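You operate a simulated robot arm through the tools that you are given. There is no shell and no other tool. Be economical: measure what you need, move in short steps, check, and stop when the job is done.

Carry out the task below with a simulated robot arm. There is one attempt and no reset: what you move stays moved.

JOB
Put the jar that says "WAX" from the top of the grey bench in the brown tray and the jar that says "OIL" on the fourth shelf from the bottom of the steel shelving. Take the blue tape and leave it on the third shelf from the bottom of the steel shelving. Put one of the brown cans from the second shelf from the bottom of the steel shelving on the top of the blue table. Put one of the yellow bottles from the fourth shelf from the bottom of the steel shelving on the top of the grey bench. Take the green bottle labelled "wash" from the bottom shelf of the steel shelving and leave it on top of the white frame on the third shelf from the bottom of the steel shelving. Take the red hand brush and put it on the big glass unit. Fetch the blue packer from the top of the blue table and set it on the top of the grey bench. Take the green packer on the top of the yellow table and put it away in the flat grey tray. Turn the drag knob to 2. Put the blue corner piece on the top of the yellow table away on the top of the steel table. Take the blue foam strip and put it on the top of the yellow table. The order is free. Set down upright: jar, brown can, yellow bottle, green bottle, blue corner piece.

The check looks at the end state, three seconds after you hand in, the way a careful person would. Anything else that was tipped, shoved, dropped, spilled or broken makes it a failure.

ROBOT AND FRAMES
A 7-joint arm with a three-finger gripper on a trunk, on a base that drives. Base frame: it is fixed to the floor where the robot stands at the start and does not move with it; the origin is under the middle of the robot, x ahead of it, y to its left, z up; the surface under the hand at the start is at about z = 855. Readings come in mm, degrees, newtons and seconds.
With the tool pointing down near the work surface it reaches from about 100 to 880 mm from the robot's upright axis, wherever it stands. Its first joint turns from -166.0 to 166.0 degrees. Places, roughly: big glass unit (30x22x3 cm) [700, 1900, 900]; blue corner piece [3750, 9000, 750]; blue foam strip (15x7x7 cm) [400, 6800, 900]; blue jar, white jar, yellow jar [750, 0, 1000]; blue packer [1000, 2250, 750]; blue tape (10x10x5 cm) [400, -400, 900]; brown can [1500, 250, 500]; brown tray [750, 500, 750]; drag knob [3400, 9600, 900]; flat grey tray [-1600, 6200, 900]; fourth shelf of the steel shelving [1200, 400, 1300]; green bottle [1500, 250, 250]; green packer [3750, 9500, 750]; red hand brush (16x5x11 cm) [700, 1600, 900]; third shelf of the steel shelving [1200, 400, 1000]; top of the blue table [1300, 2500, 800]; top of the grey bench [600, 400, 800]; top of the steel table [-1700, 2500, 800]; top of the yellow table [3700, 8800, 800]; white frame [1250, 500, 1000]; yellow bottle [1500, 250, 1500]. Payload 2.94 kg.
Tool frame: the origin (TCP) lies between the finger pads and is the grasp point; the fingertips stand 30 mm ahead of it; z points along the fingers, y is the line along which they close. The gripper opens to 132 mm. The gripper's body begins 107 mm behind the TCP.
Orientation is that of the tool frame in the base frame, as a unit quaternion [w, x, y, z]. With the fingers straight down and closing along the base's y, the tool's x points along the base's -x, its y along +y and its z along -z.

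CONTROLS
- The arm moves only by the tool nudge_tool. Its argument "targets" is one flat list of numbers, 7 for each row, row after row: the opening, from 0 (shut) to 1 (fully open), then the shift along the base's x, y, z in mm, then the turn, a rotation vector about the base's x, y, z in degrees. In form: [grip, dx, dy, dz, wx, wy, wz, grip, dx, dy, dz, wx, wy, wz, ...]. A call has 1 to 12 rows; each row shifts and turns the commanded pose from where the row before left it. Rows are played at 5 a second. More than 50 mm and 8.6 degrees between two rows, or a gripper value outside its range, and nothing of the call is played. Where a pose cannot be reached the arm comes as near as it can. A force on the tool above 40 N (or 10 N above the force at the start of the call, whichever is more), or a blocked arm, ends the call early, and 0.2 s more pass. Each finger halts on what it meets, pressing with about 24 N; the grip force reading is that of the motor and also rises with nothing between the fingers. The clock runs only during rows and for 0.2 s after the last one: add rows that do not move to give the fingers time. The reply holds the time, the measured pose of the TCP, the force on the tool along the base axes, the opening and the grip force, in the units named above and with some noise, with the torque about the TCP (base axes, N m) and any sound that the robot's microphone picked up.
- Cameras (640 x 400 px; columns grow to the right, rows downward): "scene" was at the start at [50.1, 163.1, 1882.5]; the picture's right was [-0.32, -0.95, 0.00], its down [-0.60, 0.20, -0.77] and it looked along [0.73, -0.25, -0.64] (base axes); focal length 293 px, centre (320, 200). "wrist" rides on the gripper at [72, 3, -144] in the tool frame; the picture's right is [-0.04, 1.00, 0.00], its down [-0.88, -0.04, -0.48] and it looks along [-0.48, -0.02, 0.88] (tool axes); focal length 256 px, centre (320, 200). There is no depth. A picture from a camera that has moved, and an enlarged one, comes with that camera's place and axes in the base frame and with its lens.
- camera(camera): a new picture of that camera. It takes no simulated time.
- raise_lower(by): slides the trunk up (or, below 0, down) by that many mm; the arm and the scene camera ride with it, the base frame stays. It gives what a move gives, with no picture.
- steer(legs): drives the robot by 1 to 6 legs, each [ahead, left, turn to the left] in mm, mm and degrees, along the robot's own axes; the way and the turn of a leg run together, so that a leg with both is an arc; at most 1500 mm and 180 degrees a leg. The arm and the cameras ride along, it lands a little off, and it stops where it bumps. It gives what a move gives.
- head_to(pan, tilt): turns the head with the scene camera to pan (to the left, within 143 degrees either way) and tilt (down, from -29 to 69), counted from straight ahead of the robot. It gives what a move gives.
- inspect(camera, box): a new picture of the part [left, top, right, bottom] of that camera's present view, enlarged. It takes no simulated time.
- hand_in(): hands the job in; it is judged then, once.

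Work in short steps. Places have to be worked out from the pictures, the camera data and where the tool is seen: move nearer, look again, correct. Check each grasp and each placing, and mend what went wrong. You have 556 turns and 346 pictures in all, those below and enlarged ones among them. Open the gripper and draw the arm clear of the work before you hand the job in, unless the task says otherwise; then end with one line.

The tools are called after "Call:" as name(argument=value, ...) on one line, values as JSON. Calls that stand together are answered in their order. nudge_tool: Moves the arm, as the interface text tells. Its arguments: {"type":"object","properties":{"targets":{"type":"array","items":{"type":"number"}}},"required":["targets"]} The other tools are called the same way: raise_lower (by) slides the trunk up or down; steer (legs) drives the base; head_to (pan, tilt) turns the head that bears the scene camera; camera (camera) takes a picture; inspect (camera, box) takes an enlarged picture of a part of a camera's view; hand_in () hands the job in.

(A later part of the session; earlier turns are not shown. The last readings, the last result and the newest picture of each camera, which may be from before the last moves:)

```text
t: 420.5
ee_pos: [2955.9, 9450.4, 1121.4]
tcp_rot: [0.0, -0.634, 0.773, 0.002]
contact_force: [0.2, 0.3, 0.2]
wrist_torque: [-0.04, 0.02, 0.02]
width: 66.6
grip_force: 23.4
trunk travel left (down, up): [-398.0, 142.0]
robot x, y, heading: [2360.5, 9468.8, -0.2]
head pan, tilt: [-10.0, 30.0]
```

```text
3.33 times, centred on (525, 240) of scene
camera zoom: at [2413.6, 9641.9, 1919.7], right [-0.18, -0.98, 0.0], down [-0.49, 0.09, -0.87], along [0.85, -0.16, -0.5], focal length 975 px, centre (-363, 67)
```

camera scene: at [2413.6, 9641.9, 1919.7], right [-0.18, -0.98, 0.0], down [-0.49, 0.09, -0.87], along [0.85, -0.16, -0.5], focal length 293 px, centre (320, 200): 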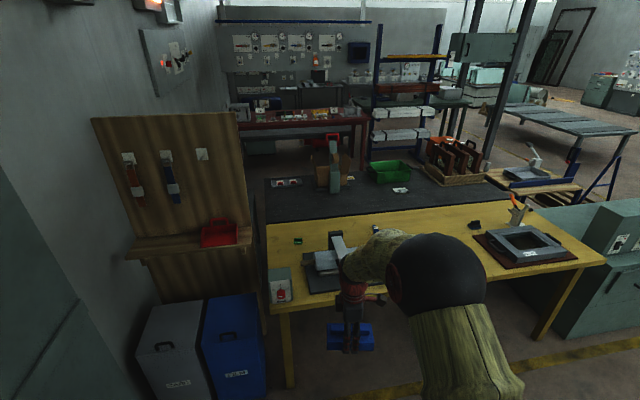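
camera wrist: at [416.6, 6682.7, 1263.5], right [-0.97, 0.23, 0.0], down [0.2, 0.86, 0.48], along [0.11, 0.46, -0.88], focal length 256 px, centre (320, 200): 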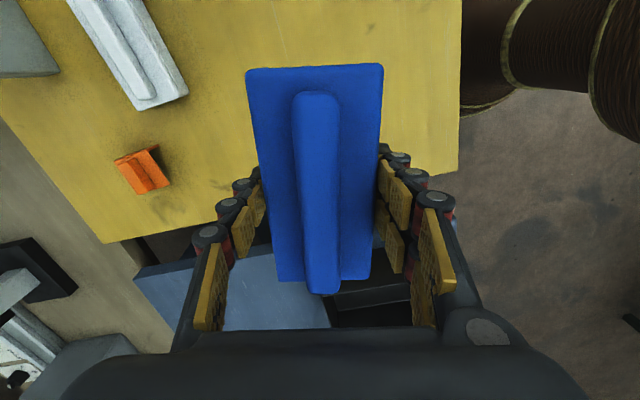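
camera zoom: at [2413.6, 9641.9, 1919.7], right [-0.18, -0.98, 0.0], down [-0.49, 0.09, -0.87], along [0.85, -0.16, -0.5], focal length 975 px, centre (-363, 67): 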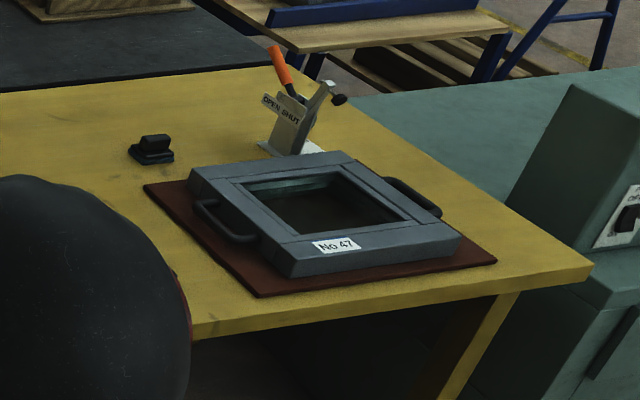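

I'll slide right 500 mm for a clear view of the table's middle.

Call:
steer(legs=[[0, -550, 0]])

Call:
head_to(pan=15, tilt=35)

Call:
camera(camera="scene")

```text
t: 423.6
ee_pos: [2952.5, 8897.8, 1121.3]
tcp_rot: [0.0, -0.635, 0.773, 0.001]
contact_force: [0.1, -0.8, 0.4]
wrist_torque: [0.03, 0.03, 0.01]
width: 66.5
grip_force: 23.8
trunk travel left (down, up): [-398.0, 142.0]
robot x, y, heading: [2351.7, 8915.2, -0.4]
head pan, tilt: [-10.0, 30.0]
```

```text
t: 424.5
ee_pos: [2952.0, 8899.3, 1119.7]
tcp_rot: [0.0, -0.635, 0.772, 0.001]
contact_force: [0.3, -0.1, -0.2]
wrist_torque: [0.02, -0.01, 0.0]
width: 66.6
grip_force: 24.1
trunk travel left (down, up): [-398.0, 142.0]
robot x, y, heading: [2350.3, 8915.1, -0.5]
head pan, tilt: [15.0, 35.0]
```

```text
190 pictures are left
camera scene: at [2405.7, 9127.7, 1911.9], right [0.25, -0.97, 0.0], down [-0.56, -0.14, -0.82], along [0.79, 0.21, -0.57], focal length 293 px, centre (320, 200)
```

scene: 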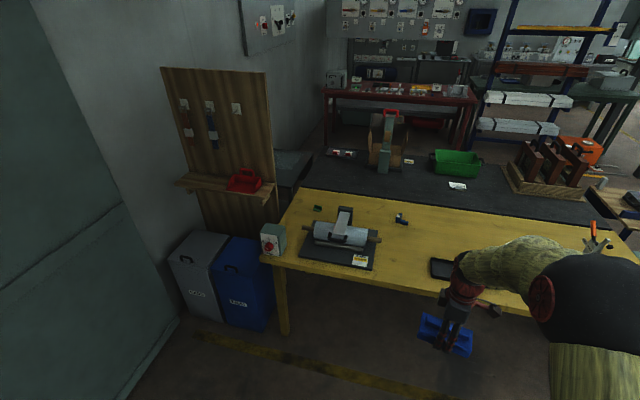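

Corner piece ≈(3847,9011), green packer ≈(3809,9514), table edge x≈3375, z≈820. Drive closer with the foam toward the free area near y≈8985.

Call:
steer(legs=[[560, 85, 0.4]])

Call:
camera(camera="wrist")

Call:
camera(camera="scene")

```text
t: 427.7
ee_pos: [3503.2, 8992.9, 1121.4]
tcp_rot: [-0.001, -0.64, 0.768, 0.001]
contact_force: [-0.3, 0.8, -0.3]
wrist_torque: [0.0, 0.06, -0.03]
width: 66.8
grip_force: 23.9
trunk travel left (down, up): [-398.0, 142.0]
robot x, y, heading: [2900.8, 9001.3, 0.5]
head pan, tilt: [15.0, 35.0]
```

```text
189 pictures are left
camera wrist: at [3487.9, 8920.9, 1263.2], right [-0.97, 0.22, 0.0], down [0.2, 0.86, 0.48], along [0.1, 0.46, -0.88], focal length 256 px, centre (320, 200)
```

wrist: 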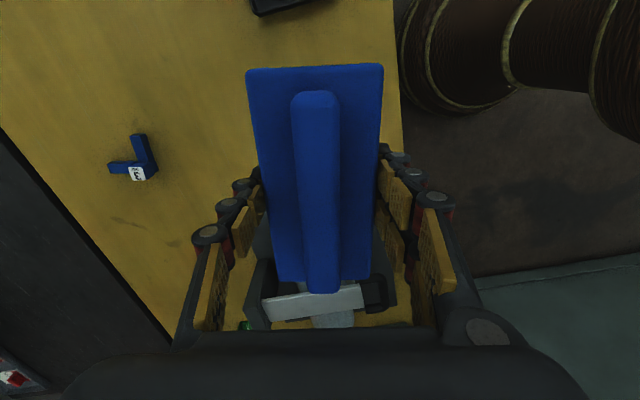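

```text
188 pictures are left
camera scene: at [2954.3, 9213.2, 1911.8], right [0.27, -0.96, 0.0], down [-0.55, -0.15, -0.82], along [0.79, 0.22, -0.57], focal length 293 px, centre (320, 200)
```

scene: 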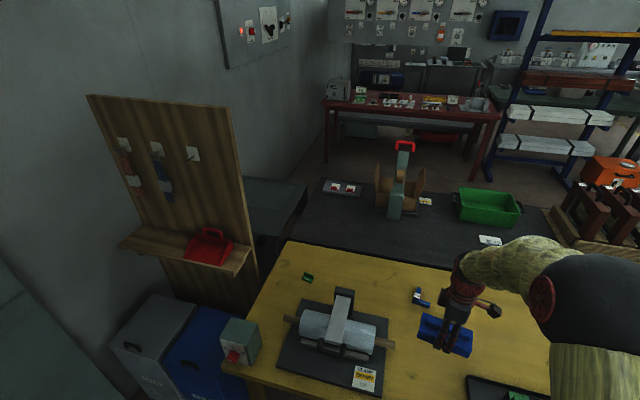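

Free space under the foam looks good. Shift +25 x, −10 y and lower to ≈900.

Call:
nudge_tool(targets=[0.45, 12, -5, -30, 0, 0, 0, 0.45, 13, -5, -40, 0, 0, 0, 0.45, 0, 0, -40, 0, 0, 0, 0.45, 0, 0, -40, 0, 0, 0, 0.45, 0, 0, -40, 0, 0, 0, 0.45, 0, 0, -25, 0, 0, 0, 0.45, 0, 0, 0, 0, 0, 0])

Call:
camera(camera="wrist")

Call:
camera(camera="scene")

```text
t: 429.3
ee_pos: [3527.0, 8982.0, 903.3]
tcp_rot: [-0.001, -0.64, 0.768, 0.001]
contact_force: [0.3, -0.4, 0.9]
wrist_torque: [-0.02, 0.02, 0.03]
width: 66.7
grip_force: 23.6
trunk travel left (down, up): [-398.0, 142.0]
robot x, y, heading: [2899.8, 8998.8, 0.3]
head pan, tilt: [15.0, 35.0]
```

```text
187 pictures are left
camera wrist: at [3510.5, 8911.0, 1046.6], right [-0.97, 0.22, 0.0], down [0.2, 0.86, 0.48], along [0.1, 0.46, -0.88], focal length 256 px, centre (320, 200)
```

wrist: 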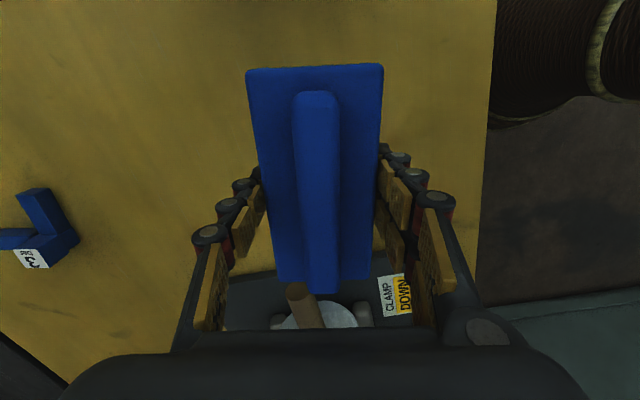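

```text
186 pictures are left
camera scene: at [2953.3, 9213.1, 1911.9], right [0.27, -0.96, 0.0], down [-0.55, -0.15, -0.82], along [0.79, 0.22, -0.57], focal length 293 px, centre (320, 200)
```

scene: 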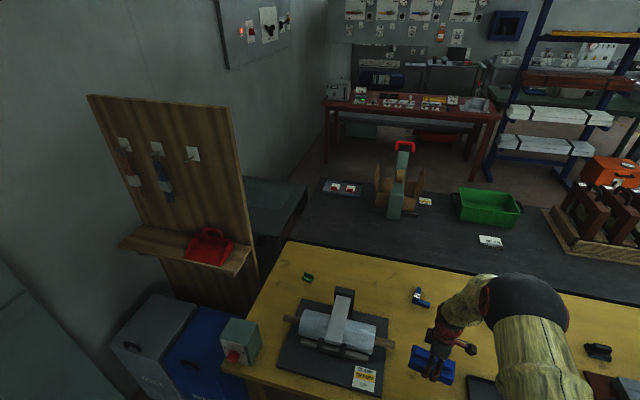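

Lower in small steps to contact.

Call:
nudge_tool(targets=[0.45, 0, -10, -10, 0, 0, 0, 0.45, 0, 0, -8, 0, 0, 0, 0.45, 0, 0, -5, 0, 0, 0, 0.45, 0, 0, 0, 0, 0, 0])

Call:
nudge_tool(targets=[0.45, 0, 0, -4, 0, 0, 0, 0.45, 0, 0, -3, 0, 0, 0, 0.45, 0, 0, 0, 0, 0, 0])

Call:
nudge_tool(targets=[0.45, 0, 0, -3, 0, 0, 0, 0.45, 0, 0, -3, 0, 0, 0, 0.45, 0, 0, 0, 0, 0, 0])

```text
t: 430.3
ee_pos: [3528.3, 8970.4, 881.7]
tcp_rot: [0.0, -0.64, 0.768, 0.002]
contact_force: [0.5, -0.6, 0.3]
wrist_torque: [0.0, 0.05, 0.01]
width: 66.7
grip_force: 23.9
trunk travel left (down, up): [-398.0, 142.0]
robot x, y, heading: [2901.7, 9002.8, 0.4]
head pan, tilt: [15.0, 35.0]
```

```text
t: 431.1
ee_pos: [3527.5, 8971.4, 873.8]
tcp_rot: [0.001, -0.64, 0.768, 0.001]
contact_force: [0.6, -0.5, -0.7]
wrist_torque: [0.01, 0.0, 0.01]
width: 66.3
grip_force: 23.9
trunk travel left (down, up): [-398.0, 142.0]
robot x, y, heading: [2901.3, 8995.2, 0.4]
head pan, tilt: [15.0, 35.0]
```

```text
t: 431.9
ee_pos: [3527.9, 8971.5, 870.0]
tcp_rot: [-0.001, -0.641, 0.768, 0.001]
contact_force: [-0.6, -0.9, 0.1]
wrist_torque: [0.02, 0.02, 0.04]
width: 66.7
grip_force: 24.3
trunk travel left (down, up): [-398.0, 142.0]
robot x, y, heading: [2902.7, 8999.5, 0.3]
head pan, tilt: [15.0, 35.0]
```

Call:
nudge_tool(targets=[0.45, 0, 0, -3, 0, 0, 0, 0.45, 0, 0, -3, 0, 0, 0, 0.45, 0, 0, 0, 0, 0, 0])

Call:
nudge_tool(targets=[0.45, 0, 0, -3, 0, 0, 0, 0.45, 0, 0, -3, 0, 0, 0, 0.45, 0, 0, 0, 0, 0, 0])

Call:
nudge_tool(targets=[0.45, 0, 0, -3, 0, 0, 0, 0.45, 0, 0, -3, 0, 0, 0, 0.45, 0, 0, 0, 0, 0, 0])

```text
t: 432.7
ee_pos: [3527.0, 8970.9, 862.3]
tcp_rot: [-0.001, -0.64, 0.768, 0.001]
contact_force: [0.2, 0.8, -0.3]
wrist_torque: [0.0, 0.01, -0.04]
width: 66.7
grip_force: 24.1
trunk travel left (down, up): [-398.0, 142.0]
robot x, y, heading: [2902.1, 8999.4, 0.6]
head pan, tilt: [15.0, 35.0]
```

```text
t: 433.5
ee_pos: [3527.8, 8972.0, 857.0]
tcp_rot: [0.0, -0.64, 0.768, 0.001]
contact_force: [-0.4, 0.7, 0.3]
wrist_torque: [0.03, 0.03, -0.01]
width: 66.9
grip_force: 23.7
trunk travel left (down, up): [-398.0, 142.0]
robot x, y, heading: [2903.2, 8999.0, 0.3]
head pan, tilt: [15.0, 35.0]
```

```text
t: 434.3
ee_pos: [3528.9, 8972.1, 849.8]
tcp_rot: [0.001, -0.64, 0.769, 0.001]
contact_force: [0.1, 0.3, -0.4]
wrist_torque: [-0.01, 0.03, -0.03]
width: 66.6
grip_force: 24.1
trunk travel left (down, up): [-398.0, 142.0]
robot x, y, heading: [2903.8, 8999.9, 0.4]
head pan, tilt: [15.0, 35.0]
```

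Call:
camera(camera="wrist")

Call:
nudge_tool(targets=[0.45, 0, 0, -3, 0, 0, 0, 0.45, 0, 0, -3, 0, 0, 0, 0.45, 0, 0, 0, 0, 0, 0])

Call:
nudge_tool(targets=[0.45, 0, 0, -3, 0, 0, 0, 0.45, 0, 0, -3, 0, 0, 0, 0.45, 0, 0, 0, 0, 0, 0])

```text
185 pictures are left
camera wrist: at [3512.3, 8901.1, 993.5], right [-0.97, 0.22, 0.0], down [0.2, 0.86, 0.48], along [0.1, 0.46, -0.88], focal length 256 px, centre (320, 200)
```

wrist: 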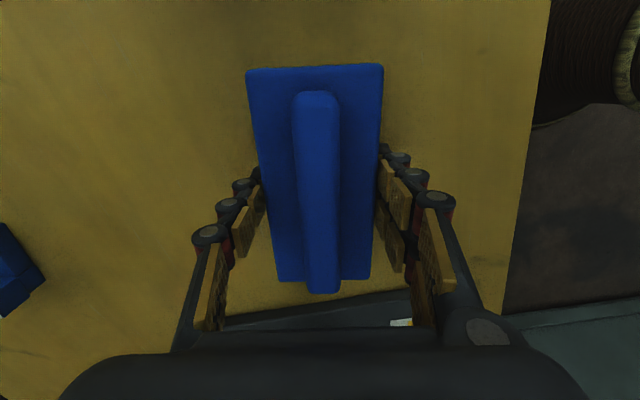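

```text
t: 435.1
ee_pos: [3527.5, 8972.0, 845.9]
tcp_rot: [0.0, -0.64, 0.768, 0.001]
contact_force: [0.2, -0.7, -0.5]
wrist_torque: [0.02, 0.0, -0.03]
width: 66.6
grip_force: 24.6
trunk travel left (down, up): [-398.0, 142.0]
robot x, y, heading: [2901.1, 9000.3, 0.3]
head pan, tilt: [15.0, 35.0]
```

```text
t: 435.9
ee_pos: [3528.5, 8972.0, 839.6]
tcp_rot: [0.0, -0.64, 0.768, 0.002]
contact_force: [0.3, -0.5, -0.4]
wrist_torque: [0.01, 0.01, 0.04]
width: 66.3
grip_force: 24.5
trunk travel left (down, up): [-398.0, 142.0]
robot x, y, heading: [2899.4, 9000.3, 0.2]
head pan, tilt: [15.0, 35.0]
```

Call:
nudge_tool(targets=[0.45, 0, 0, -3, 0, 0, 0, 0.45, 0, 0, -3, 0, 0, 0, 0.45, 0, 0, 0, 0, 0, 0])

Call:
nudge_tool(targets=[0.45, 0, 0, -2, 0, 0, 0, 0.45, 0, 0, -2, 0, 0, 0, 0.45, 0, 0, 0, 0, 0, 0])

Call:
nudge_tool(targets=[0.45, 0, 0, -2, 0, 0, 0, 0.45, 0, 0, -2, 0, 0, 0, 0.45, 0, 0, 0, 0, 0, 0])

```text
t: 436.7
ee_pos: [3529.1, 8973.6, 833.5]
tcp_rot: [0.001, -0.64, 0.768, 0.001]
contact_force: [-0.3, 0.3, 0.3]
wrist_torque: [0.03, 0.0, 0.02]
width: 66.6
grip_force: 24.0
trunk travel left (down, up): [-398.0, 142.0]
robot x, y, heading: [2902.7, 9000.5, 0.4]
head pan, tilt: [15.0, 35.0]
```

```text
t: 437.5
ee_pos: [3527.8, 8971.8, 831.6]
tcp_rot: [0.0, -0.64, 0.768, 0.001]
contact_force: [-1.4, -0.4, 5.8]
wrist_torque: [0.0, 0.15, 0.0]
width: 66.5
grip_force: 24.2
trunk travel left (down, up): [-398.0, 142.0]
robot x, y, heading: [2899.8, 8999.4, 0.7]
head pan, tilt: [15.0, 35.0]
```

```text
t: 438.3
ee_pos: [3529.3, 8971.1, 828.2]
tcp_rot: [0.0, -0.64, 0.769, 0.0]
contact_force: [-4.2, 2.2, 23.3]
wrist_torque: [0.1, 0.55, -0.02]
width: 66.6
grip_force: 24.4
trunk travel left (down, up): [-398.0, 142.0]
robot x, y, heading: [2899.8, 9000.6, 0.5]
head pan, tilt: [15.0, 35.0]
```

Contact at ≈831. Ease up 3 mm, release slightly, and lift as opening.

Call:
nudge_tool(targets=[0.45, 0, 0, 3, 0, 0, 0, 0.55, 0, 0, 0, 0, 0, 0, 0.58, 0, 0, 3, 0, 0, 0, 0.6, 0, 0, 4, 0, 0, 0, 0.65, 0, 0, 5, 0, 0, 0, 0.7, 0, 0, 10, 0, 0, 0, 0.75, 0, 0, 20, 0, 0, 0, 0.75, 0, 0, 40, 0, 0, 0, 0.75, 0, 0, 40, 0, 0, 0, 0.75, 0, 0, 40, 0, 0, 0, 0.75, 0, 0, 40, 0, 0, 0])

Call:
camera(camera="wrist")

Call:
camera(camera="scene")

```text
t: 440.7
ee_pos: [3527.0, 8972.1, 1032.2]
tcp_rot: [0.0, -0.641, 0.768, 0.0]
contact_force: [-0.2, 0.5, 0.0]
wrist_torque: [0.03, -0.06, 0.01]
width: 99.1
grip_force: 0.3
trunk travel left (down, up): [-398.0, 142.0]
robot x, y, heading: [2902.1, 8998.6, 0.3]
head pan, tilt: [15.0, 35.0]
```

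```text
184 pictures are left
camera wrist: at [3511.2, 8901.0, 1174.9], right [-0.97, 0.22, 0.0], down [0.2, 0.86, 0.48], along [0.1, 0.46, -0.88], focal length 256 px, centre (320, 200)
```

wrist: 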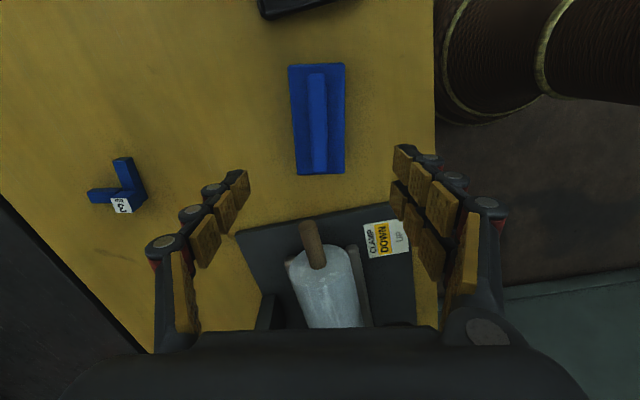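

```text
183 pictures are left
camera scene: at [2952.4, 9213.1, 1911.9], right [0.27, -0.96, 0.0], down [-0.55, -0.15, -0.82], along [0.79, 0.22, -0.57], focal length 293 px, centre (320, 200)
```

scene: 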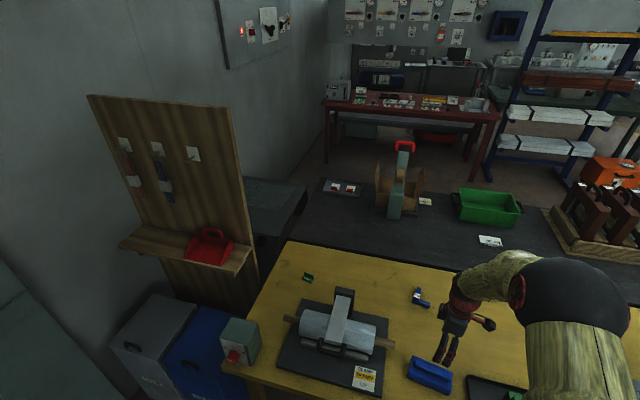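

Foam is down. Next the drag knob (≈(3360,9640,905)). Lift, back off and slide left 560, then reorient the tool to point forward.

Call:
nudge_tool(targets=[0.5, 0, 0, 40, 0, 0, 0, 0.5, -20, 0, 40, 0, 0, 0, 0.5, -20, 0, 40, 0, 0, 0])

Call:
steer(legs=[[-300, 0, 0], [0, 560, 0]])

Call:
nudge_tool(targets=[0.5, 0, 0, 0, 0, 0, 8.4, 0.5, 0, 0, 0, 0, 0, 8.4, 0.5, 0, 0, 0, 0, 0, 8.4, 0.5, 0, 0, 0, 0, 0, 8.4, 0.5, 0, 0, 0, 0, 0, 8.4, 0.5, 0, 0, 0, 0, 0, 8.4, 0.5, 0, 0, 0, 0, 0, 8.4, 0.5, 0, 0, 0, 0, 0, 8.4, 0.5, 0, 0, 0, 0, 0, 8.4, 0.5, 0, 0, 0, 0, 0, 8.4, 0.5, 0, 0, 0, 0, 0, 8.4, 0.5, 0, 0, 0, 0, 0, 8])

Call:
nudge_tool(targets=[0.5, 5, 0, -20, 0, -7.5, 0, 0.5, 5, 0, -20, 0, -7.5, 0, 0.5, 5, 0, -20, 0, -7.5, 0, 0.5, 5, 0, -20, 0, -7.5, 0, 0.5, 5, 0, -20, 0, -7.5, 0, 0.5, 5, 0, -20, 0, -7.5, 0, 0.5, 5, 0, -10, 0, -7.5, 0, 0.5, 5, 0, -10, 0, -7.5, 0, 0.5, 0, 0, -10, 0, -7.5, 0, 0.5, 0, 0, 0, 0, -7.5, 0, 0.5, 0, 0, 0, 0, -7.5, 0, 0.5, 0, 0, 0, 0, -7.5, 0])

Call:
camera(camera="wrist")

```text
t: 441.5
ee_pos: [3485.3, 8973.0, 1150.6]
tcp_rot: [0.0, -0.64, 0.768, 0.001]
contact_force: [-0.4, 0.2, 0.1]
wrist_torque: [-0.02, -0.03, -0.02]
width: 65.9
grip_force: 0.2
trunk travel left (down, up): [-398.0, 142.0]
robot x, y, heading: [2903.2, 8998.9, 0.5]
head pan, tilt: [15.0, 35.0]
```

```text
t: 446.3
ee_pos: [3186.2, 9516.8, 1149.8]
tcp_rot: [-0.001, -0.638, 0.77, 0.001]
contact_force: [0.2, 0.8, -0.3]
wrist_torque: [-0.04, 0.0, -0.01]
width: 65.9
grip_force: 0.2
trunk travel left (down, up): [-398.0, 142.0]
robot x, y, heading: [2602.3, 9548.3, 0.1]
head pan, tilt: [15.0, 35.0]
```

```text
t: 448.9
ee_pos: [3184.2, 9532.0, 1146.3]
tcp_rot: [0.015, 0.998, -0.056, 0.0]
contact_force: [-0.9, 0.2, -0.3]
wrist_torque: [0.0, -0.11, -0.01]
width: 66.0
grip_force: 0.3
out of reach, approached as far as the arm can: row 12
trunk travel left (down, up): [-398.0, 142.0]
robot x, y, heading: [2598.5, 9545.7, 0.2]
head pan, tilt: [15.0, 35.0]
```

```text
t: 451.5
ee_pos: [3210.3, 9527.6, 1056.8]
tcp_rot: [0.004, 0.946, -0.061, 0.319]
contact_force: [1.4, -0.6, 0.7]
wrist_torque: [0.02, -0.02, -0.01]
width: 66.0
grip_force: 0.0
out of reach, approached as far as the arm can: row 4, 5, 6, 7, 8, 9, 10, 11, 12
trunk travel left (down, up): [-398.0, 142.0]
robot x, y, heading: [2598.2, 9546.8, 0.3]
head pan, tilt: [15.0, 35.0]
```

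```text
182 pictures are left
camera wrist: at [3180.3, 9522.4, 1213.1], right [-0.15, -0.99, -0.06], down [-0.98, 0.16, -0.15], along [0.16, 0.03, -0.99], focal length 256 px, centre (320, 200)
```

wrist: 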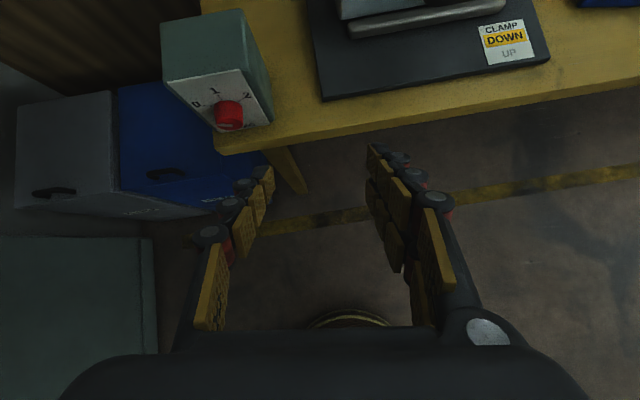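

Tilt stalled; earlier horizontal poses worked with TCP ~80 mm left of the axis, so shift +y while tilting.

Call:
nudge_tool(targets=[0.5, 0, 25, 0, 0, 0, 0, 0.5, 0, 25, 0, 0, 0, 0, 0.5, 0, 25, 0, 0, 0, 0, 0.5, 0, 25, 0, 0, -3, 0, 0.5, 0, 0, -10, 0, -7, 0, 0.5, 0, 0, -10, 0, -7, 0, 0.5, 0, 0, -10, 0, -7, 0, 0.5, 0, 0, -10, 0, -7, 0, 0.5, 0, 0, -10, 0, -7, 0, 0.5, 0, 0, -10, 0, -7, 0, 0.5, 0, 0, -10, 0, -7, 0])

Call:
camera(camera="scene")

```text
t: 453.9
ee_pos: [3210.3, 9622.5, 987.6]
tcp_rot: [-0.023, 0.709, -0.056, 0.703]
contact_force: [-0.2, 0.2, 0.5]
wrist_torque: [0.01, 0.02, 0.0]
width: 66.1
grip_force: 0.0
out of reach, approached as far as the arm can: row 5
trunk travel left (down, up): [-398.0, 142.0]
robot x, y, heading: [2600.6, 9546.1, -0.0]
head pan, tilt: [15.0, 35.0]
```

```text
181 pictures are left
camera scene: at [2655.1, 9759.9, 1911.8], right [0.26, -0.97, 0.0], down [-0.55, -0.15, -0.82], along [0.79, 0.21, -0.57], focal length 293 px, centre (320, 200)
```

scene: 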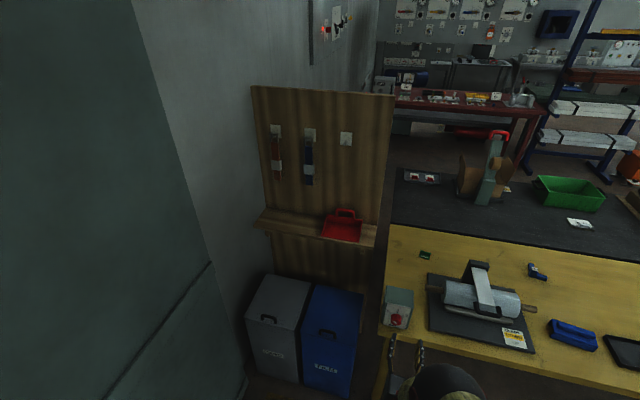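

Tool is horizontal now. Look with the wrist camera.

Call:
camera(camera="wrist")

Call:
inspect(camera="wrist", box=[220, 60, 400, 180])

```text
180 pictures are left
camera wrist: at [3067.0, 9618.2, 1059.7], right [-0.05, -0.99, -0.16], down [-0.48, 0.16, -0.86], along [0.88, 0.03, -0.48], focal length 256 px, centre (320, 200)
```

wrist: 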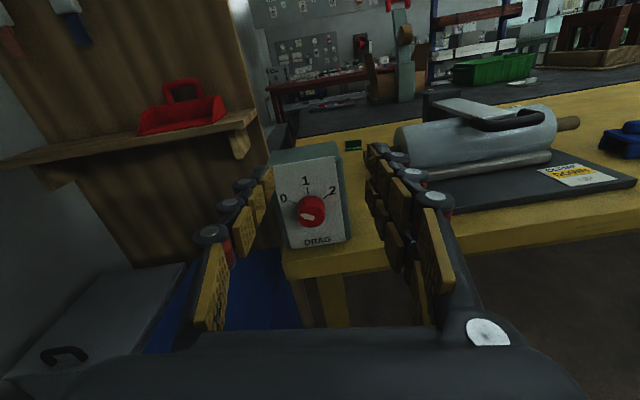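

```text
3.33 times, centred on (310, 120) of wrist
camera zoom: at [3067.0, 9618.2, 1059.7], right [-0.05, -0.99, -0.16], down [-0.48, 0.16, -0.86], along [0.88, 0.03, -0.48], focal length 853 px, centre (353, 467)
```

zoom: 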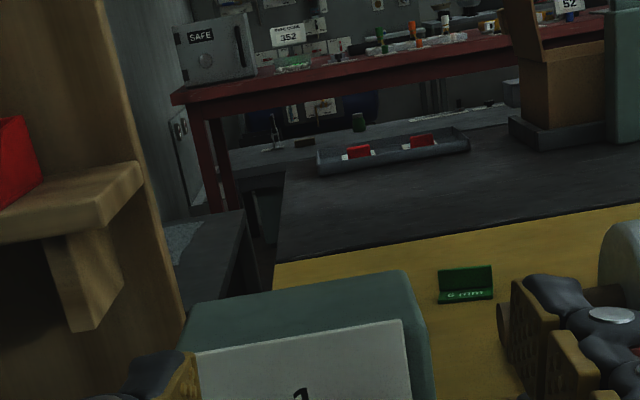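

Zoom on the knob itself.

Call:
nudge_tool(targets=[0.5, 0, 0, 0, -6.4, -0.5, 2.7, 0.5, 0, 0, 0, 0, 0, 0])

Call:
inspect(camera="wrist", box=[240, 130, 380, 270])

```text
t: 454.5
ee_pos: [3207.6, 9630.4, 986.6]
tcp_rot: [0.003, 0.708, -0.004, 0.706]
contact_force: [-0.4, -1.2, -0.5]
wrist_torque: [0.01, -0.04, -0.01]
width: 66.2
grip_force: 0.1
out of reach, approached as far as the arm can: row 1
trunk travel left (down, up): [-398.0, 142.0]
robot x, y, heading: [2602.8, 9546.2, 0.1]
head pan, tilt: [15.0, 35.0]
```

```text
2.86 times, centred on (310, 200) of wrist
camera zoom: at [3064.2, 9628.2, 1059.2], right [-0.01, -1.0, -0.04], down [-0.48, 0.04, -0.88], along [0.88, 0.01, -0.48], focal length 731 px, centre (349, 200)
```

zoom: 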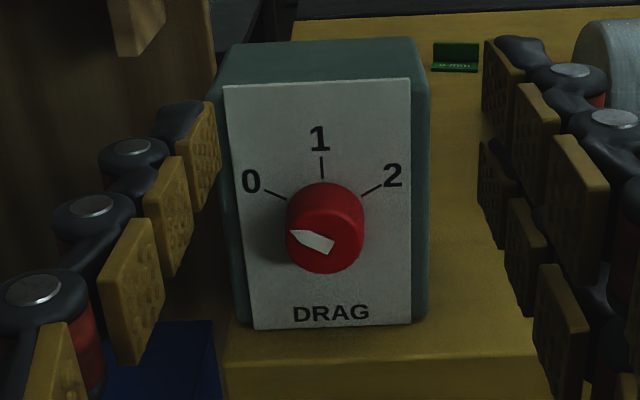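

Knob points at 0; it must turn 120° clockwise. Knob ≈(3392,9643,863). First lower to z≈863 and align y at a standoff.

Call:
nudge_tool(targets=[0.5, 0, 4, -30, 0, 0, 0, 0.5, 0, 4, -30, 0, 0, 0, 0.5, 0, 4, -30, 0, 0, 0, 0.5, 0, 3, -34, 0, 0, 0, 0.5, 0, 0, 0, 0, 0, 0])

Call:
camera(camera="wrist")

```text
t: 455.7
ee_pos: [3206.2, 9645.8, 863.9]
tcp_rot: [0.0, 0.708, 0.0, 0.706]
contact_force: [0.4, -0.2, -0.5]
wrist_torque: [-0.02, -0.02, -0.01]
width: 66.2
grip_force: 0.0
trunk travel left (down, up): [-398.0, 142.0]
robot x, y, heading: [2601.7, 9545.5, 0.0]
head pan, tilt: [15.0, 35.0]
```

```text
177 pictures are left
camera wrist: at [3063.5, 9641.8, 934.9], right [0.0, -1.0, -0.04], down [-0.48, 0.04, -0.88], along [0.88, 0.02, -0.48], focal length 256 px, centre (320, 200)
```

wrist: 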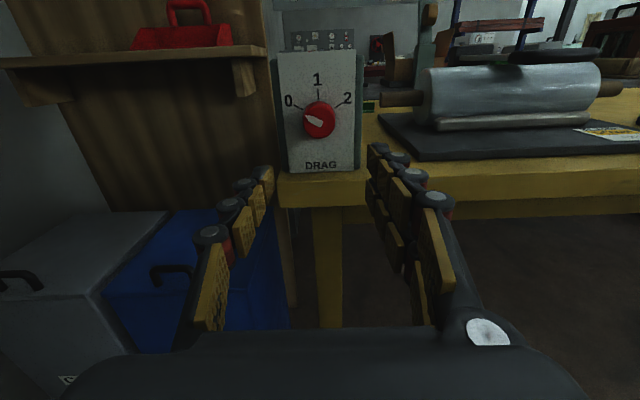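

Refined knob front: (3374,9645,874). Pre-roll the hand −60° about x (so it can turn +120°).

Call:
nudge_tool(targets=[0.5, 0, 0, 10, -7.5, 0, 0, 0.5, 0, 0, 0, -7.5, 0, 0, 0.5, 0, 0, 0, -7.5, 0, 0, 0.5, 0, 0, 0, -7.5, 0, 0, 0.5, 0, 0, 0, -7.5, 0, 0, 0.5, 0, 0, 0, -7.5, 0, 0, 0.5, 0, 0, 0, -7.5, 0, 0, 0.5, 0, 0, 0, -7.5, 0, 0, 0.5, 0, 0, 0, 0, 0, 0])

Call:
camera(camera="wrist")

```text
t: 457.7
ee_pos: [3206.5, 9646.4, 874.9]
tcp_rot: [0.353, 0.613, 0.354, 0.612]
contact_force: [-0.2, 0.0, -0.3]
wrist_torque: [0.0, -0.02, -0.01]
width: 66.1
grip_force: 0.1
trunk travel left (down, up): [-398.0, 142.0]
robot x, y, heading: [2603.6, 9544.7, 0.1]
head pan, tilt: [15.0, 35.0]
```

```text
176 pictures are left
camera wrist: at [3063.7, 9706.6, 912.6], right [0.0, -0.54, 0.84], down [-0.48, -0.74, -0.47], along [0.88, -0.4, -0.26], focal length 256 px, centre (320, 200)
```

wrist: 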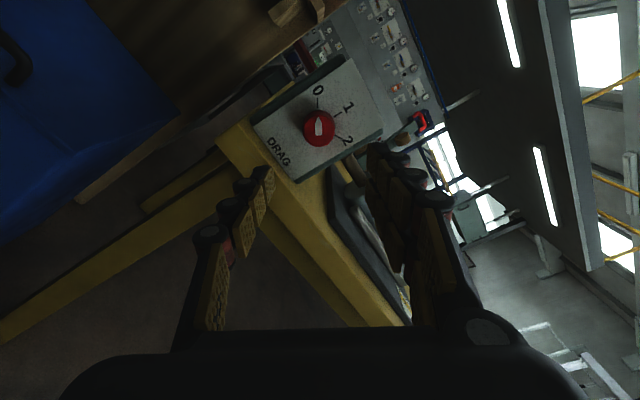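

Roll fine and the knob stays centred. Drive ahead 140 mm.

Call:
steer(legs=[[140, 0, 0]])

Call:
camera(camera="wrist")

```text
t: 459.1
ee_pos: [3346.3, 9649.6, 872.9]
tcp_rot: [0.353, 0.613, 0.354, 0.612]
contact_force: [0.8, -0.2, 0.1]
wrist_torque: [-0.01, -0.04, 0.01]
width: 66.0
grip_force: 0.1
trunk travel left (down, up): [-398.0, 142.0]
robot x, y, heading: [2740.0, 9548.2, 0.3]
head pan, tilt: [15.0, 35.0]
```

```text
175 pictures are left
camera wrist: at [3203.6, 9708.3, 912.4], right [0.0, -0.54, 0.84], down [-0.48, -0.74, -0.47], along [0.88, -0.4, -0.26], focal length 256 px, centre (320, 200)
```

wrist: 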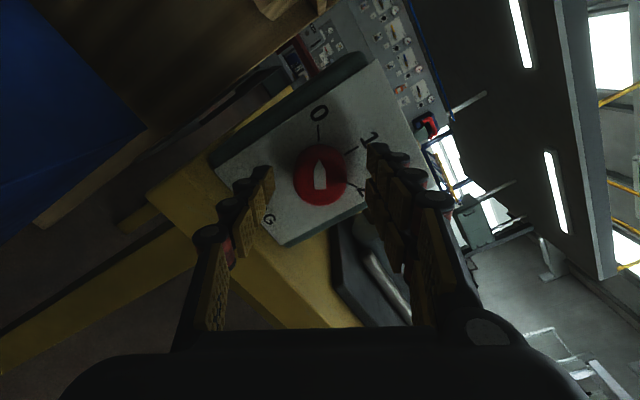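

Aligned. Advance 20 mm by arm and close on the knob.

Call:
nudge_tool(targets=[0.5, 7, 0, 0, 0, 0, 0, 0.5, 7, 0, 0, 0, 0, 0, 0.5, 6, 0, 0, 0, 0, 0, 0.5, 0, 0, 0, 0, 0, 0])

Call:
camera(camera="wrist")

```text
t: 460.1
ee_pos: [3363.9, 9649.2, 874.4]
tcp_rot: [0.352, 0.613, 0.354, 0.612]
contact_force: [-25.0, 2.4, 4.1]
wrist_torque: [-0.07, -0.86, -0.31]
width: 68.5
grip_force: 3.9
trunk travel left (down, up): [-398.0, 142.0]
robot x, y, heading: [2737.5, 9547.4, 0.2]
head pan, tilt: [15.0, 35.0]
```

```text
174 pictures are left
camera wrist: at [3220.0, 9708.8, 912.6], right [0.0, -0.54, 0.84], down [-0.48, -0.74, -0.47], along [0.88, -0.4, -0.26], focal length 256 px, centre (320, 200)
```

wrist: 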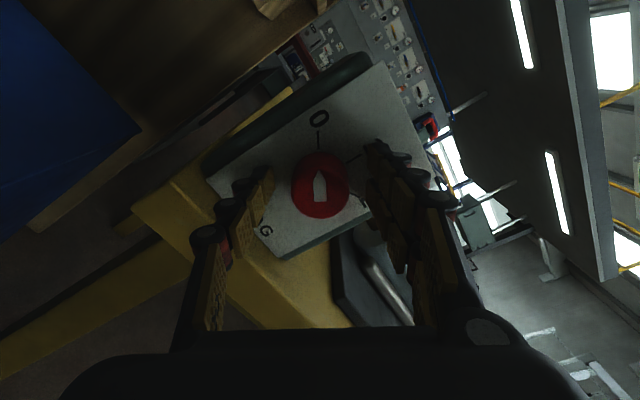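

Tips touch the panel (−25 N). Back 8 mm then close on the knob.

Call:
nudge_tool(targets=[0.5, -4, 0, 0, 0, 0, 0, 0.5, -5, 0, 0, 0, 0, 0, 0.4, 0, 0, 0, 0, 0, 0, 0.3, 0, 0, 0, 0, 0, 0, 0.2, 0, 0, 0, 0, 0, 0, 0.15, 0, 0, 0, 0, 0, 0, 0.15, 0, 0, 0, 0, 0, 0])

Call:
camera(camera="wrist")

```text
t: 461.7
ee_pos: [3358.9, 9648.2, 874.4]
tcp_rot: [0.353, 0.613, 0.353, 0.612]
contact_force: [2.9, 1.9, -1.3]
wrist_torque: [0.01, 0.08, 0.13]
width: 38.7
grip_force: 42.3
trunk travel left (down, up): [-398.0, 142.0]
robot x, y, heading: [2736.7, 9549.9, 0.1]
head pan, tilt: [15.0, 35.0]
```

```text
173 pictures are left
camera wrist: at [3214.9, 9709.0, 912.7], right [0.0, -0.54, 0.84], down [-0.48, -0.74, -0.47], along [0.88, -0.4, -0.26], focal length 256 px, centre (320, 200)
```

wrist: 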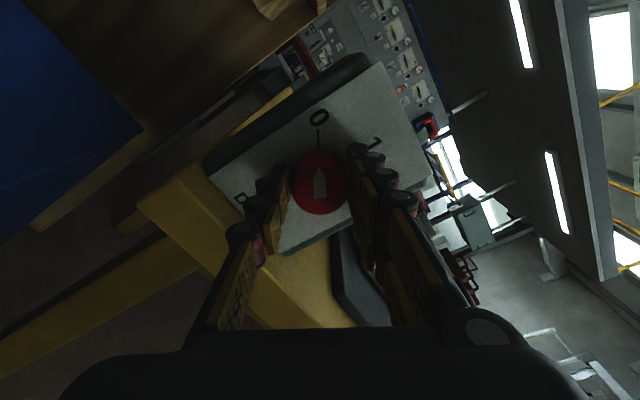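

Knob gripped (38.7 mm). Turn +60° and check.

Call:
nudge_tool(targets=[0.15, 0, 0, 0, 7.5, 0, 0, 0.15, 0, 0, 0, 7.5, 0, 0, 0.15, 0, 0, 0, 7.5, 0, 0, 0.15, 0, 0, 0, 7.5, 0, 0, 0.15, 0, 0, 0, 7.5, 0, 0, 0.15, 0, 0, 0, 7.5, 0, 0, 0.15, 0, 0, 0, 7.5, 0, 0, 0.15, 0, 0, 0, 7.5, 0, 0, 0.15, 0, 0, 0, 0, 0, 0])

Call:
camera(camera="wrist")

```text
t: 463.7
ee_pos: [3358.4, 9647.0, 875.4]
tcp_rot: [-0.002, 0.706, -0.002, 0.708]
contact_force: [14.4, -14.5, 14.0]
wrist_torque: [-0.06, -0.45, -0.43]
width: 38.5
grip_force: 44.9
trunk travel left (down, up): [-398.0, 142.0]
robot x, y, heading: [2740.2, 9547.7, 0.3]
head pan, tilt: [15.0, 35.0]
```

```text
172 pictures are left
camera wrist: at [3214.7, 9642.6, 946.8], right [0.0, -1.0, -0.05], down [-0.47, 0.04, -0.88], along [0.88, 0.02, -0.47], focal length 256 px, centre (320, 200)
```

wrist: 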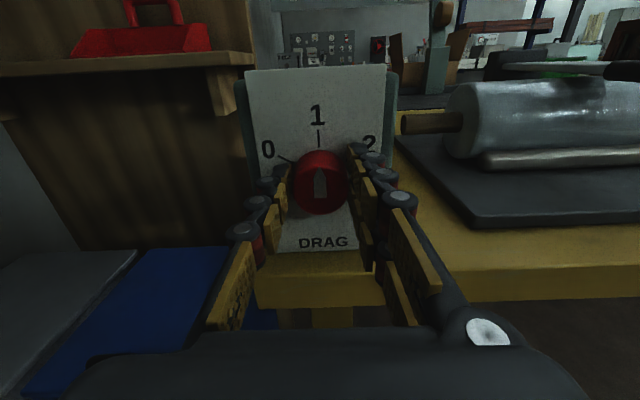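

Knob follows (now at 1). Continue +60°, with slight compliance offset.

Call:
nudge_tool(targets=[0.15, -1, -1, 1, 7.5, 0, 0, 0.15, 0, -0.5, 0.5, 7.5, 0, 0, 0.15, 0, 0, 0, 7.5, 0, 0, 0.15, 0, 0, 0, 7.5, 0, 0, 0.15, 0, 0, 0, 7.5, 0, 0, 0.15, 0, 0, 0, 7.5, 0, 0, 0.15, 0, 0, 0, 7.5, 0, 0, 0.15, 0, 0, 0, 5.5, 0, 0, 0.15, 0, 0, 0, 0, 0, 0])

Call:
camera(camera="wrist")

```text
t: 465.7
ee_pos: [3358.0, 9644.0, 874.5]
tcp_rot: [-0.342, 0.619, -0.345, 0.617]
contact_force: [28.6, -22.7, -8.5]
wrist_torque: [-0.16, -0.18, -0.74]
width: 38.2
grip_force: 44.6
trunk travel left (down, up): [-398.0, 142.0]
robot x, y, heading: [2742.2, 9549.4, 0.2]
head pan, tilt: [15.0, 35.0]
```

```text
171 pictures are left
camera wrist: at [3214.3, 9581.1, 909.3], right [0.0, -0.49, -0.87], down [-0.48, 0.77, -0.43], along [0.88, 0.41, -0.24], focal length 256 px, centre (320, 200)
```

wrist: 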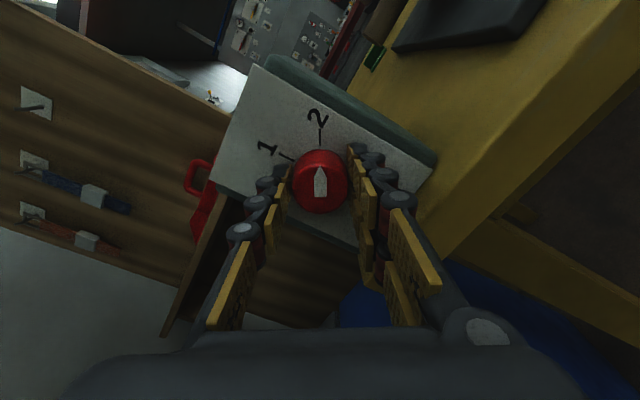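

Pointer is at 2. Release and withdraw, then check.

Call:
nudge_tool(targets=[0.3, 0, 0, 0, 0, 0, 0, 0.5, 0, 0, 0, 0, 0, 0, 0.5, 0, 0, 0, 0, 0, 0, 0.5, -20, 0, 0, 0, 0, 0, 0.5, -25, 0, 0, 0, 0, 0])

Call:
steer(legs=[[-150, 0, 0]])

Call:
inspect(camera="wrist", box=[240, 60, 400, 180])

```text
t: 466.9
ee_pos: [3309.4, 9647.0, 876.2]
tcp_rot: [-0.343, 0.618, -0.343, 0.619]
contact_force: [0.8, 0.2, 0.6]
wrist_torque: [-0.02, 0.03, -0.02]
width: 65.7
grip_force: 0.1
trunk travel left (down, up): [-398.0, 142.0]
robot x, y, heading: [2736.7, 9546.3, 0.2]
head pan, tilt: [15.0, 35.0]
```

```text
t: 468.2
ee_pos: [3157.1, 9645.1, 876.5]
tcp_rot: [-0.343, 0.617, -0.343, 0.619]
contact_force: [-0.8, 0.9, 0.0]
wrist_torque: [0.0, -0.01, 0.0]
width: 66.0
grip_force: 0.0
trunk travel left (down, up): [-398.0, 142.0]
robot x, y, heading: [2586.4, 9548.2, 0.1]
head pan, tilt: [15.0, 35.0]
```

```text
3.33 times, centred on (320, 120) of wrist
camera zoom: at [3013.0, 9582.1, 911.0], right [0.0, -0.49, -0.87], down [-0.47, 0.77, -0.43], along [0.88, 0.41, -0.23], focal length 853 px, centre (320, 467)
```

zoom: 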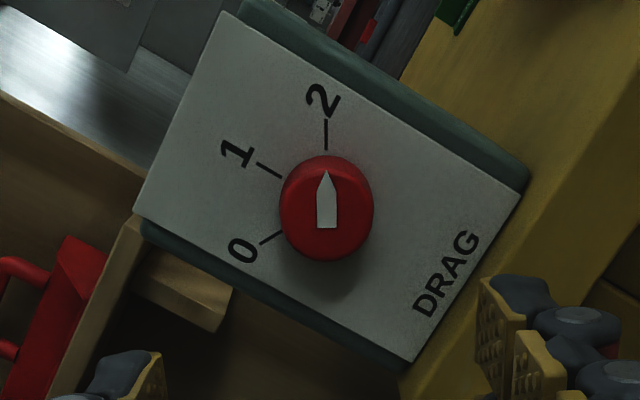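

Knob reads 2. Return the hand to level, then to vertical (closing along x) for the green packer.

Call:
nudge_tool(targets=[0.5, 0, 0, 5, -7.25, 0, 0, 0.5, 0, 0, 5, -7.25, 0, 0, 0.5, 0, 0, 5, -7.25, 0, 0, 0.5, 0, 0, 5, -7.25, 0, 0, 0.5, 0, 0, 5, -7.25, 0, 0, 0.5, 0, 0, 5, -7.25, 0, 0, 0.5, 0, 0, 5, -7.25, 0, 0, 0.5, 0, 0, 5, -7.25, 0, 0])

Call:
nudge_tool(targets=[0.5, 0, -8, 20, 0, 7.5, 0, 0.5, 0, -8, 20, 0, 7.5, 0, 0.5, 0, -8, 20, 0, 7.5, 0, 0.5, 0, -8, 20, 0, 7.5, 0, 0.5, 0, -8, 20, 0, 7.5, 0, 0.5, 0, -8, 20, 0, 7.5, 0, 0.5, 0, -8, 20, 0, 7.5, 0, 0.5, 0, -8, 20, 0, 7.5, 0, 0.5, 0, -8, 20, 0, 7.5, 0, 0.5, 0, -8, 20, 0, 7.5, 0, 0.5, 0, -8, 20, 0, 7.5, 0, 0.5, 0, -8, 20, 0, 7.5, 0])

Call:
nudge_tool(targets=[0.5, 0, 0, 0, 0, 0, -8.2, 0.5, 0, 0, 0, 0, 0, -8.2, 0.5, 0, 0, 0, 0, 0, -8.2, 0.5, 0, 0, 0, 0, 0, -8.2, 0.5, 0, 0, 0, 0, 0, -8.2, 0.5, 0, 0, 0, 0, 0, -8.2, 0.5, 0, 0, 0, 0, 0, -8.2, 0.5, 0, 0, 0, 0, 0, -8.2, 0.5, 0, 0, 0, 0, 0, -8.2, 0.5, 0, 0, 0, 0, 0, -8.2, 0.5, 0, 0, 0, 0, 0, -8])

```text
t: 470.0
ee_pos: [3156.7, 9644.1, 916.8]
tcp_rot: [0.002, 0.706, 0.0, 0.708]
contact_force: [-0.6, -0.9, -0.1]
wrist_torque: [0.0, -0.02, -0.02]
width: 65.9
grip_force: 0.0
trunk travel left (down, up): [-398.0, 142.0]
robot x, y, heading: [2588.4, 9547.8, 0.0]
head pan, tilt: [15.0, 35.0]
```

```text
t: 472.6
ee_pos: [3172.8, 9546.6, 1134.1]
tcp_rot: [0.047, 0.98, -0.012, 0.195]
contact_force: [-1.2, 0.0, -0.1]
wrist_torque: [0.06, -0.01, -0.01]
width: 66.0
grip_force: 0.0
out of reach, approached as far as the arm can: row 3, 9, 10, 11, 12
trunk travel left (down, up): [-398.0, 142.0]
robot x, y, heading: [2590.3, 9548.5, 0.1]
head pan, tilt: [15.0, 35.0]
```

```text
t: 475.0
ee_pos: [3172.9, 9547.6, 1132.7]
tcp_rot: [-0.172, -0.684, 0.702, -0.104]
contact_force: [0.4, 0.3, 0.0]
wrist_torque: [0.01, -0.01, -0.01]
width: 65.9
grip_force: 0.0
trunk travel left (down, up): [-398.0, 142.0]
robot x, y, heading: [2586.1, 9544.9, 0.1]
head pan, tilt: [15.0, 35.0]
```

Finish levelling the tool to vertical, then drive in toward the packer.

Call:
nudge_tool(targets=[0.5, 0, 0, 0, 7.5, -1.8, 0.5, 0.5, 0, 0, 0, 7.5, -1.8, 0.5, 0.5, 0, 0, 0, 7.5, -1.8, 0.5, 0.5, 0, 0, 0, 0, 0, 0])

Call:
steer(legs=[[460, -30, 0]])

Call:
camera(camera="wrist")

Call:
camera(camera="scene")

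```text
t: 476.0
ee_pos: [3173.0, 9548.8, 1133.9]
tcp_rot: [0.0, 0.709, -0.706, 0.001]
contact_force: [-0.6, 0.5, -0.2]
wrist_torque: [-0.01, 0.01, 0.06]
width: 66.0
grip_force: 0.0
trunk travel left (down, up): [-398.0, 142.0]
robot x, y, heading: [2589.8, 9543.5, 0.1]
head pan, tilt: [15.0, 35.0]
```

```text
t: 478.8
ee_pos: [3632.8, 9520.5, 1134.5]
tcp_rot: [0.001, 0.709, -0.706, 0.001]
contact_force: [0.5, -0.3, -0.3]
wrist_torque: [0.01, 0.05, 0.02]
width: 66.1
grip_force: 0.0
trunk travel left (down, up): [-398.0, 142.0]
robot x, y, heading: [3042.4, 9513.6, 0.3]
head pan, tilt: [15.0, 35.0]
```

```text
169 pictures are left
camera wrist: at [3629.7, 9447.4, 1277.0], right [-1.0, 0.04, 0.0], down [0.03, 0.88, 0.47], along [0.02, 0.47, -0.88], focal length 256 px, centre (320, 200)
```

wrist: 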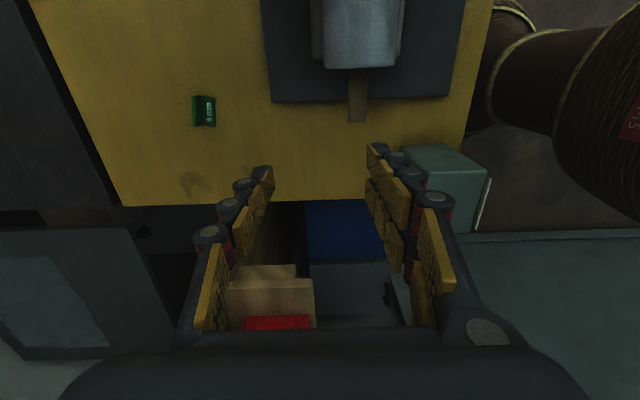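

```text
168 pictures are left
camera scene: at [3100.6, 9731.4, 1911.9], right [0.26, -0.96, 0.0], down [-0.55, -0.15, -0.82], along [0.79, 0.22, -0.57], focal length 293 px, centre (320, 200)
```

scene: 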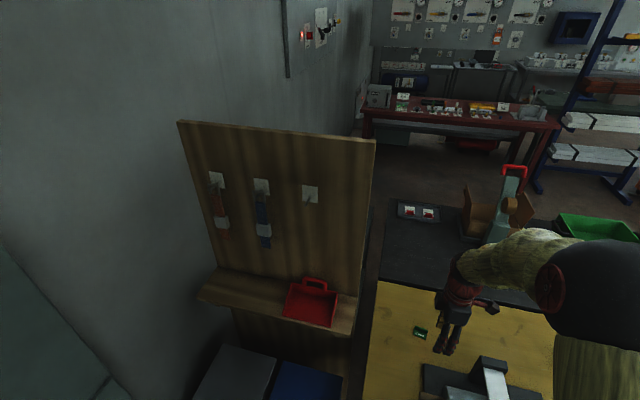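

Packer at ≈(3838,9512). Move above it and look.

Call:
nudge_tool(targets=[0.5, 40, -2, -20, 0, 0, 0, 0.5, 40, -2, -30, 0, 0, 0, 0.5, 40, -2, -30, 0, 0, 0, 0.5, 40, -1, -30, 0, 0, 0, 0.5, 40, -1, -30, 0, 0, 0, 0.5, 5, 0, -40, 0, 0, 0, 0.5, 0, 0, -40, 0, 0, 0, 0.5, 0, 0, 0, 0, 0, 0])

Call:
camera(camera="wrist")

```text
t: 480.6
ee_pos: [3837.9, 9512.0, 916.4]
tcp_rot: [0.0, 0.709, -0.705, 0.002]
contact_force: [0.1, 1.0, 0.3]
wrist_torque: [-0.02, -0.02, -0.02]
width: 66.3
grip_force: 0.0
trunk travel left (down, up): [-398.0, 142.0]
robot x, y, heading: [3048.7, 9516.1, 0.6]
head pan, tilt: [15.0, 35.0]
```

```text
167 pictures are left
camera wrist: at [3835.1, 9439.8, 1058.1], right [-1.0, 0.04, 0.0], down [0.03, 0.88, 0.47], along [0.02, 0.47, -0.88], focal length 256 px, centre (320, 200)
```

wrist: 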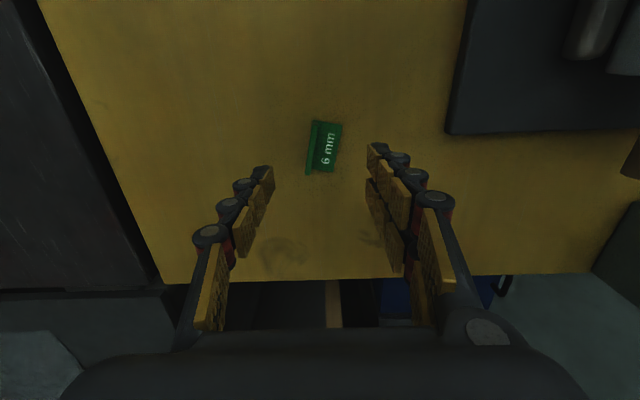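

Wall centre ≈(3847,9508), leaning ~10°. Rotate −10°, narrow and descend to z≈846.

Call:
nudge_tool(targets=[0.3, 4, -2, -10, 0, 0, -5, 0.3, 4, -2, -15, 0, 0, -5, 0.3, 0, 0, -20, 0, 0, 0, 0.3, 0, 0, -15, 0, 0, 0, 0.3, 0, 0, -8, 0, 0, 0, 0.3, 0, 0, 0, 0, 0, 0])

Call:
camera(camera="wrist")

```text
t: 482.0
ee_pos: [3845.5, 9506.8, 845.0]
tcp_rot: [0.0, -0.645, 0.764, -0.002]
contact_force: [-0.3, 0.4, 0.0]
wrist_torque: [-0.01, -0.02, 0.0]
width: 39.4
grip_force: 0.0
trunk travel left (down, up): [-398.0, 142.0]
robot x, y, heading: [3043.6, 9516.2, 0.2]
head pan, tilt: [15.0, 35.0]
```

```text
166 pictures are left
camera wrist: at [3829.9, 9436.4, 989.2], right [-0.98, 0.21, 0.0], down [0.18, 0.86, 0.47], along [0.1, 0.46, -0.88], focal length 256 px, centre (320, 200)
```

wrist: 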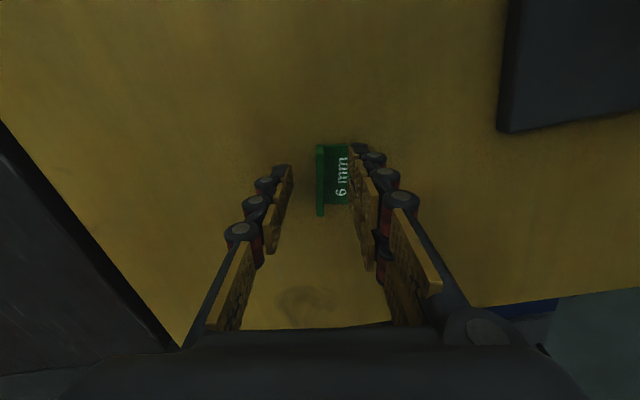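

Aligned with the wall between the fingertips. Lower 3 mm and close.

Call:
nudge_tool(targets=[0.3, 0, 0, -3, 0, 0, 0, 0.1, 0, 0, 0, 0, 0, 0, 0, 0, 0, 0, 0, 0, 0, 0, 0, 0, 0, 0, 0, 0, 0, 0, 0, 0, 0, 0, 0, 0, 0, 0, 0, 0, 0, 0])

Call:
camera(camera="wrist")

```text
t: 483.4
ee_pos: [3844.7, 9507.9, 842.6]
tcp_rot: [-0.001, -0.645, 0.764, 0.0]
contact_force: [-0.2, -0.6, -0.3]
wrist_torque: [0.0, -0.01, 0.02]
width: 6.1
grip_force: 23.9
trunk travel left (down, up): [-398.0, 142.0]
robot x, y, heading: [3044.4, 9517.1, 0.3]
head pan, tilt: [15.0, 35.0]
```

```text
165 pictures are left
camera wrist: at [3830.1, 9437.0, 985.8], right [-0.98, 0.21, 0.0], down [0.18, 0.86, 0.47], along [0.1, 0.46, -0.88], focal length 256 px, centre (320, 200)
```

wrist: 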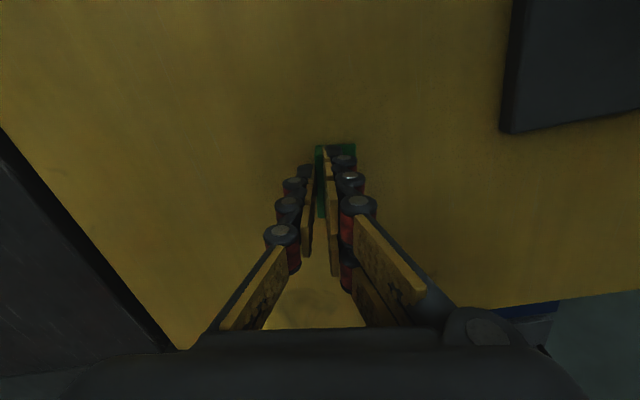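

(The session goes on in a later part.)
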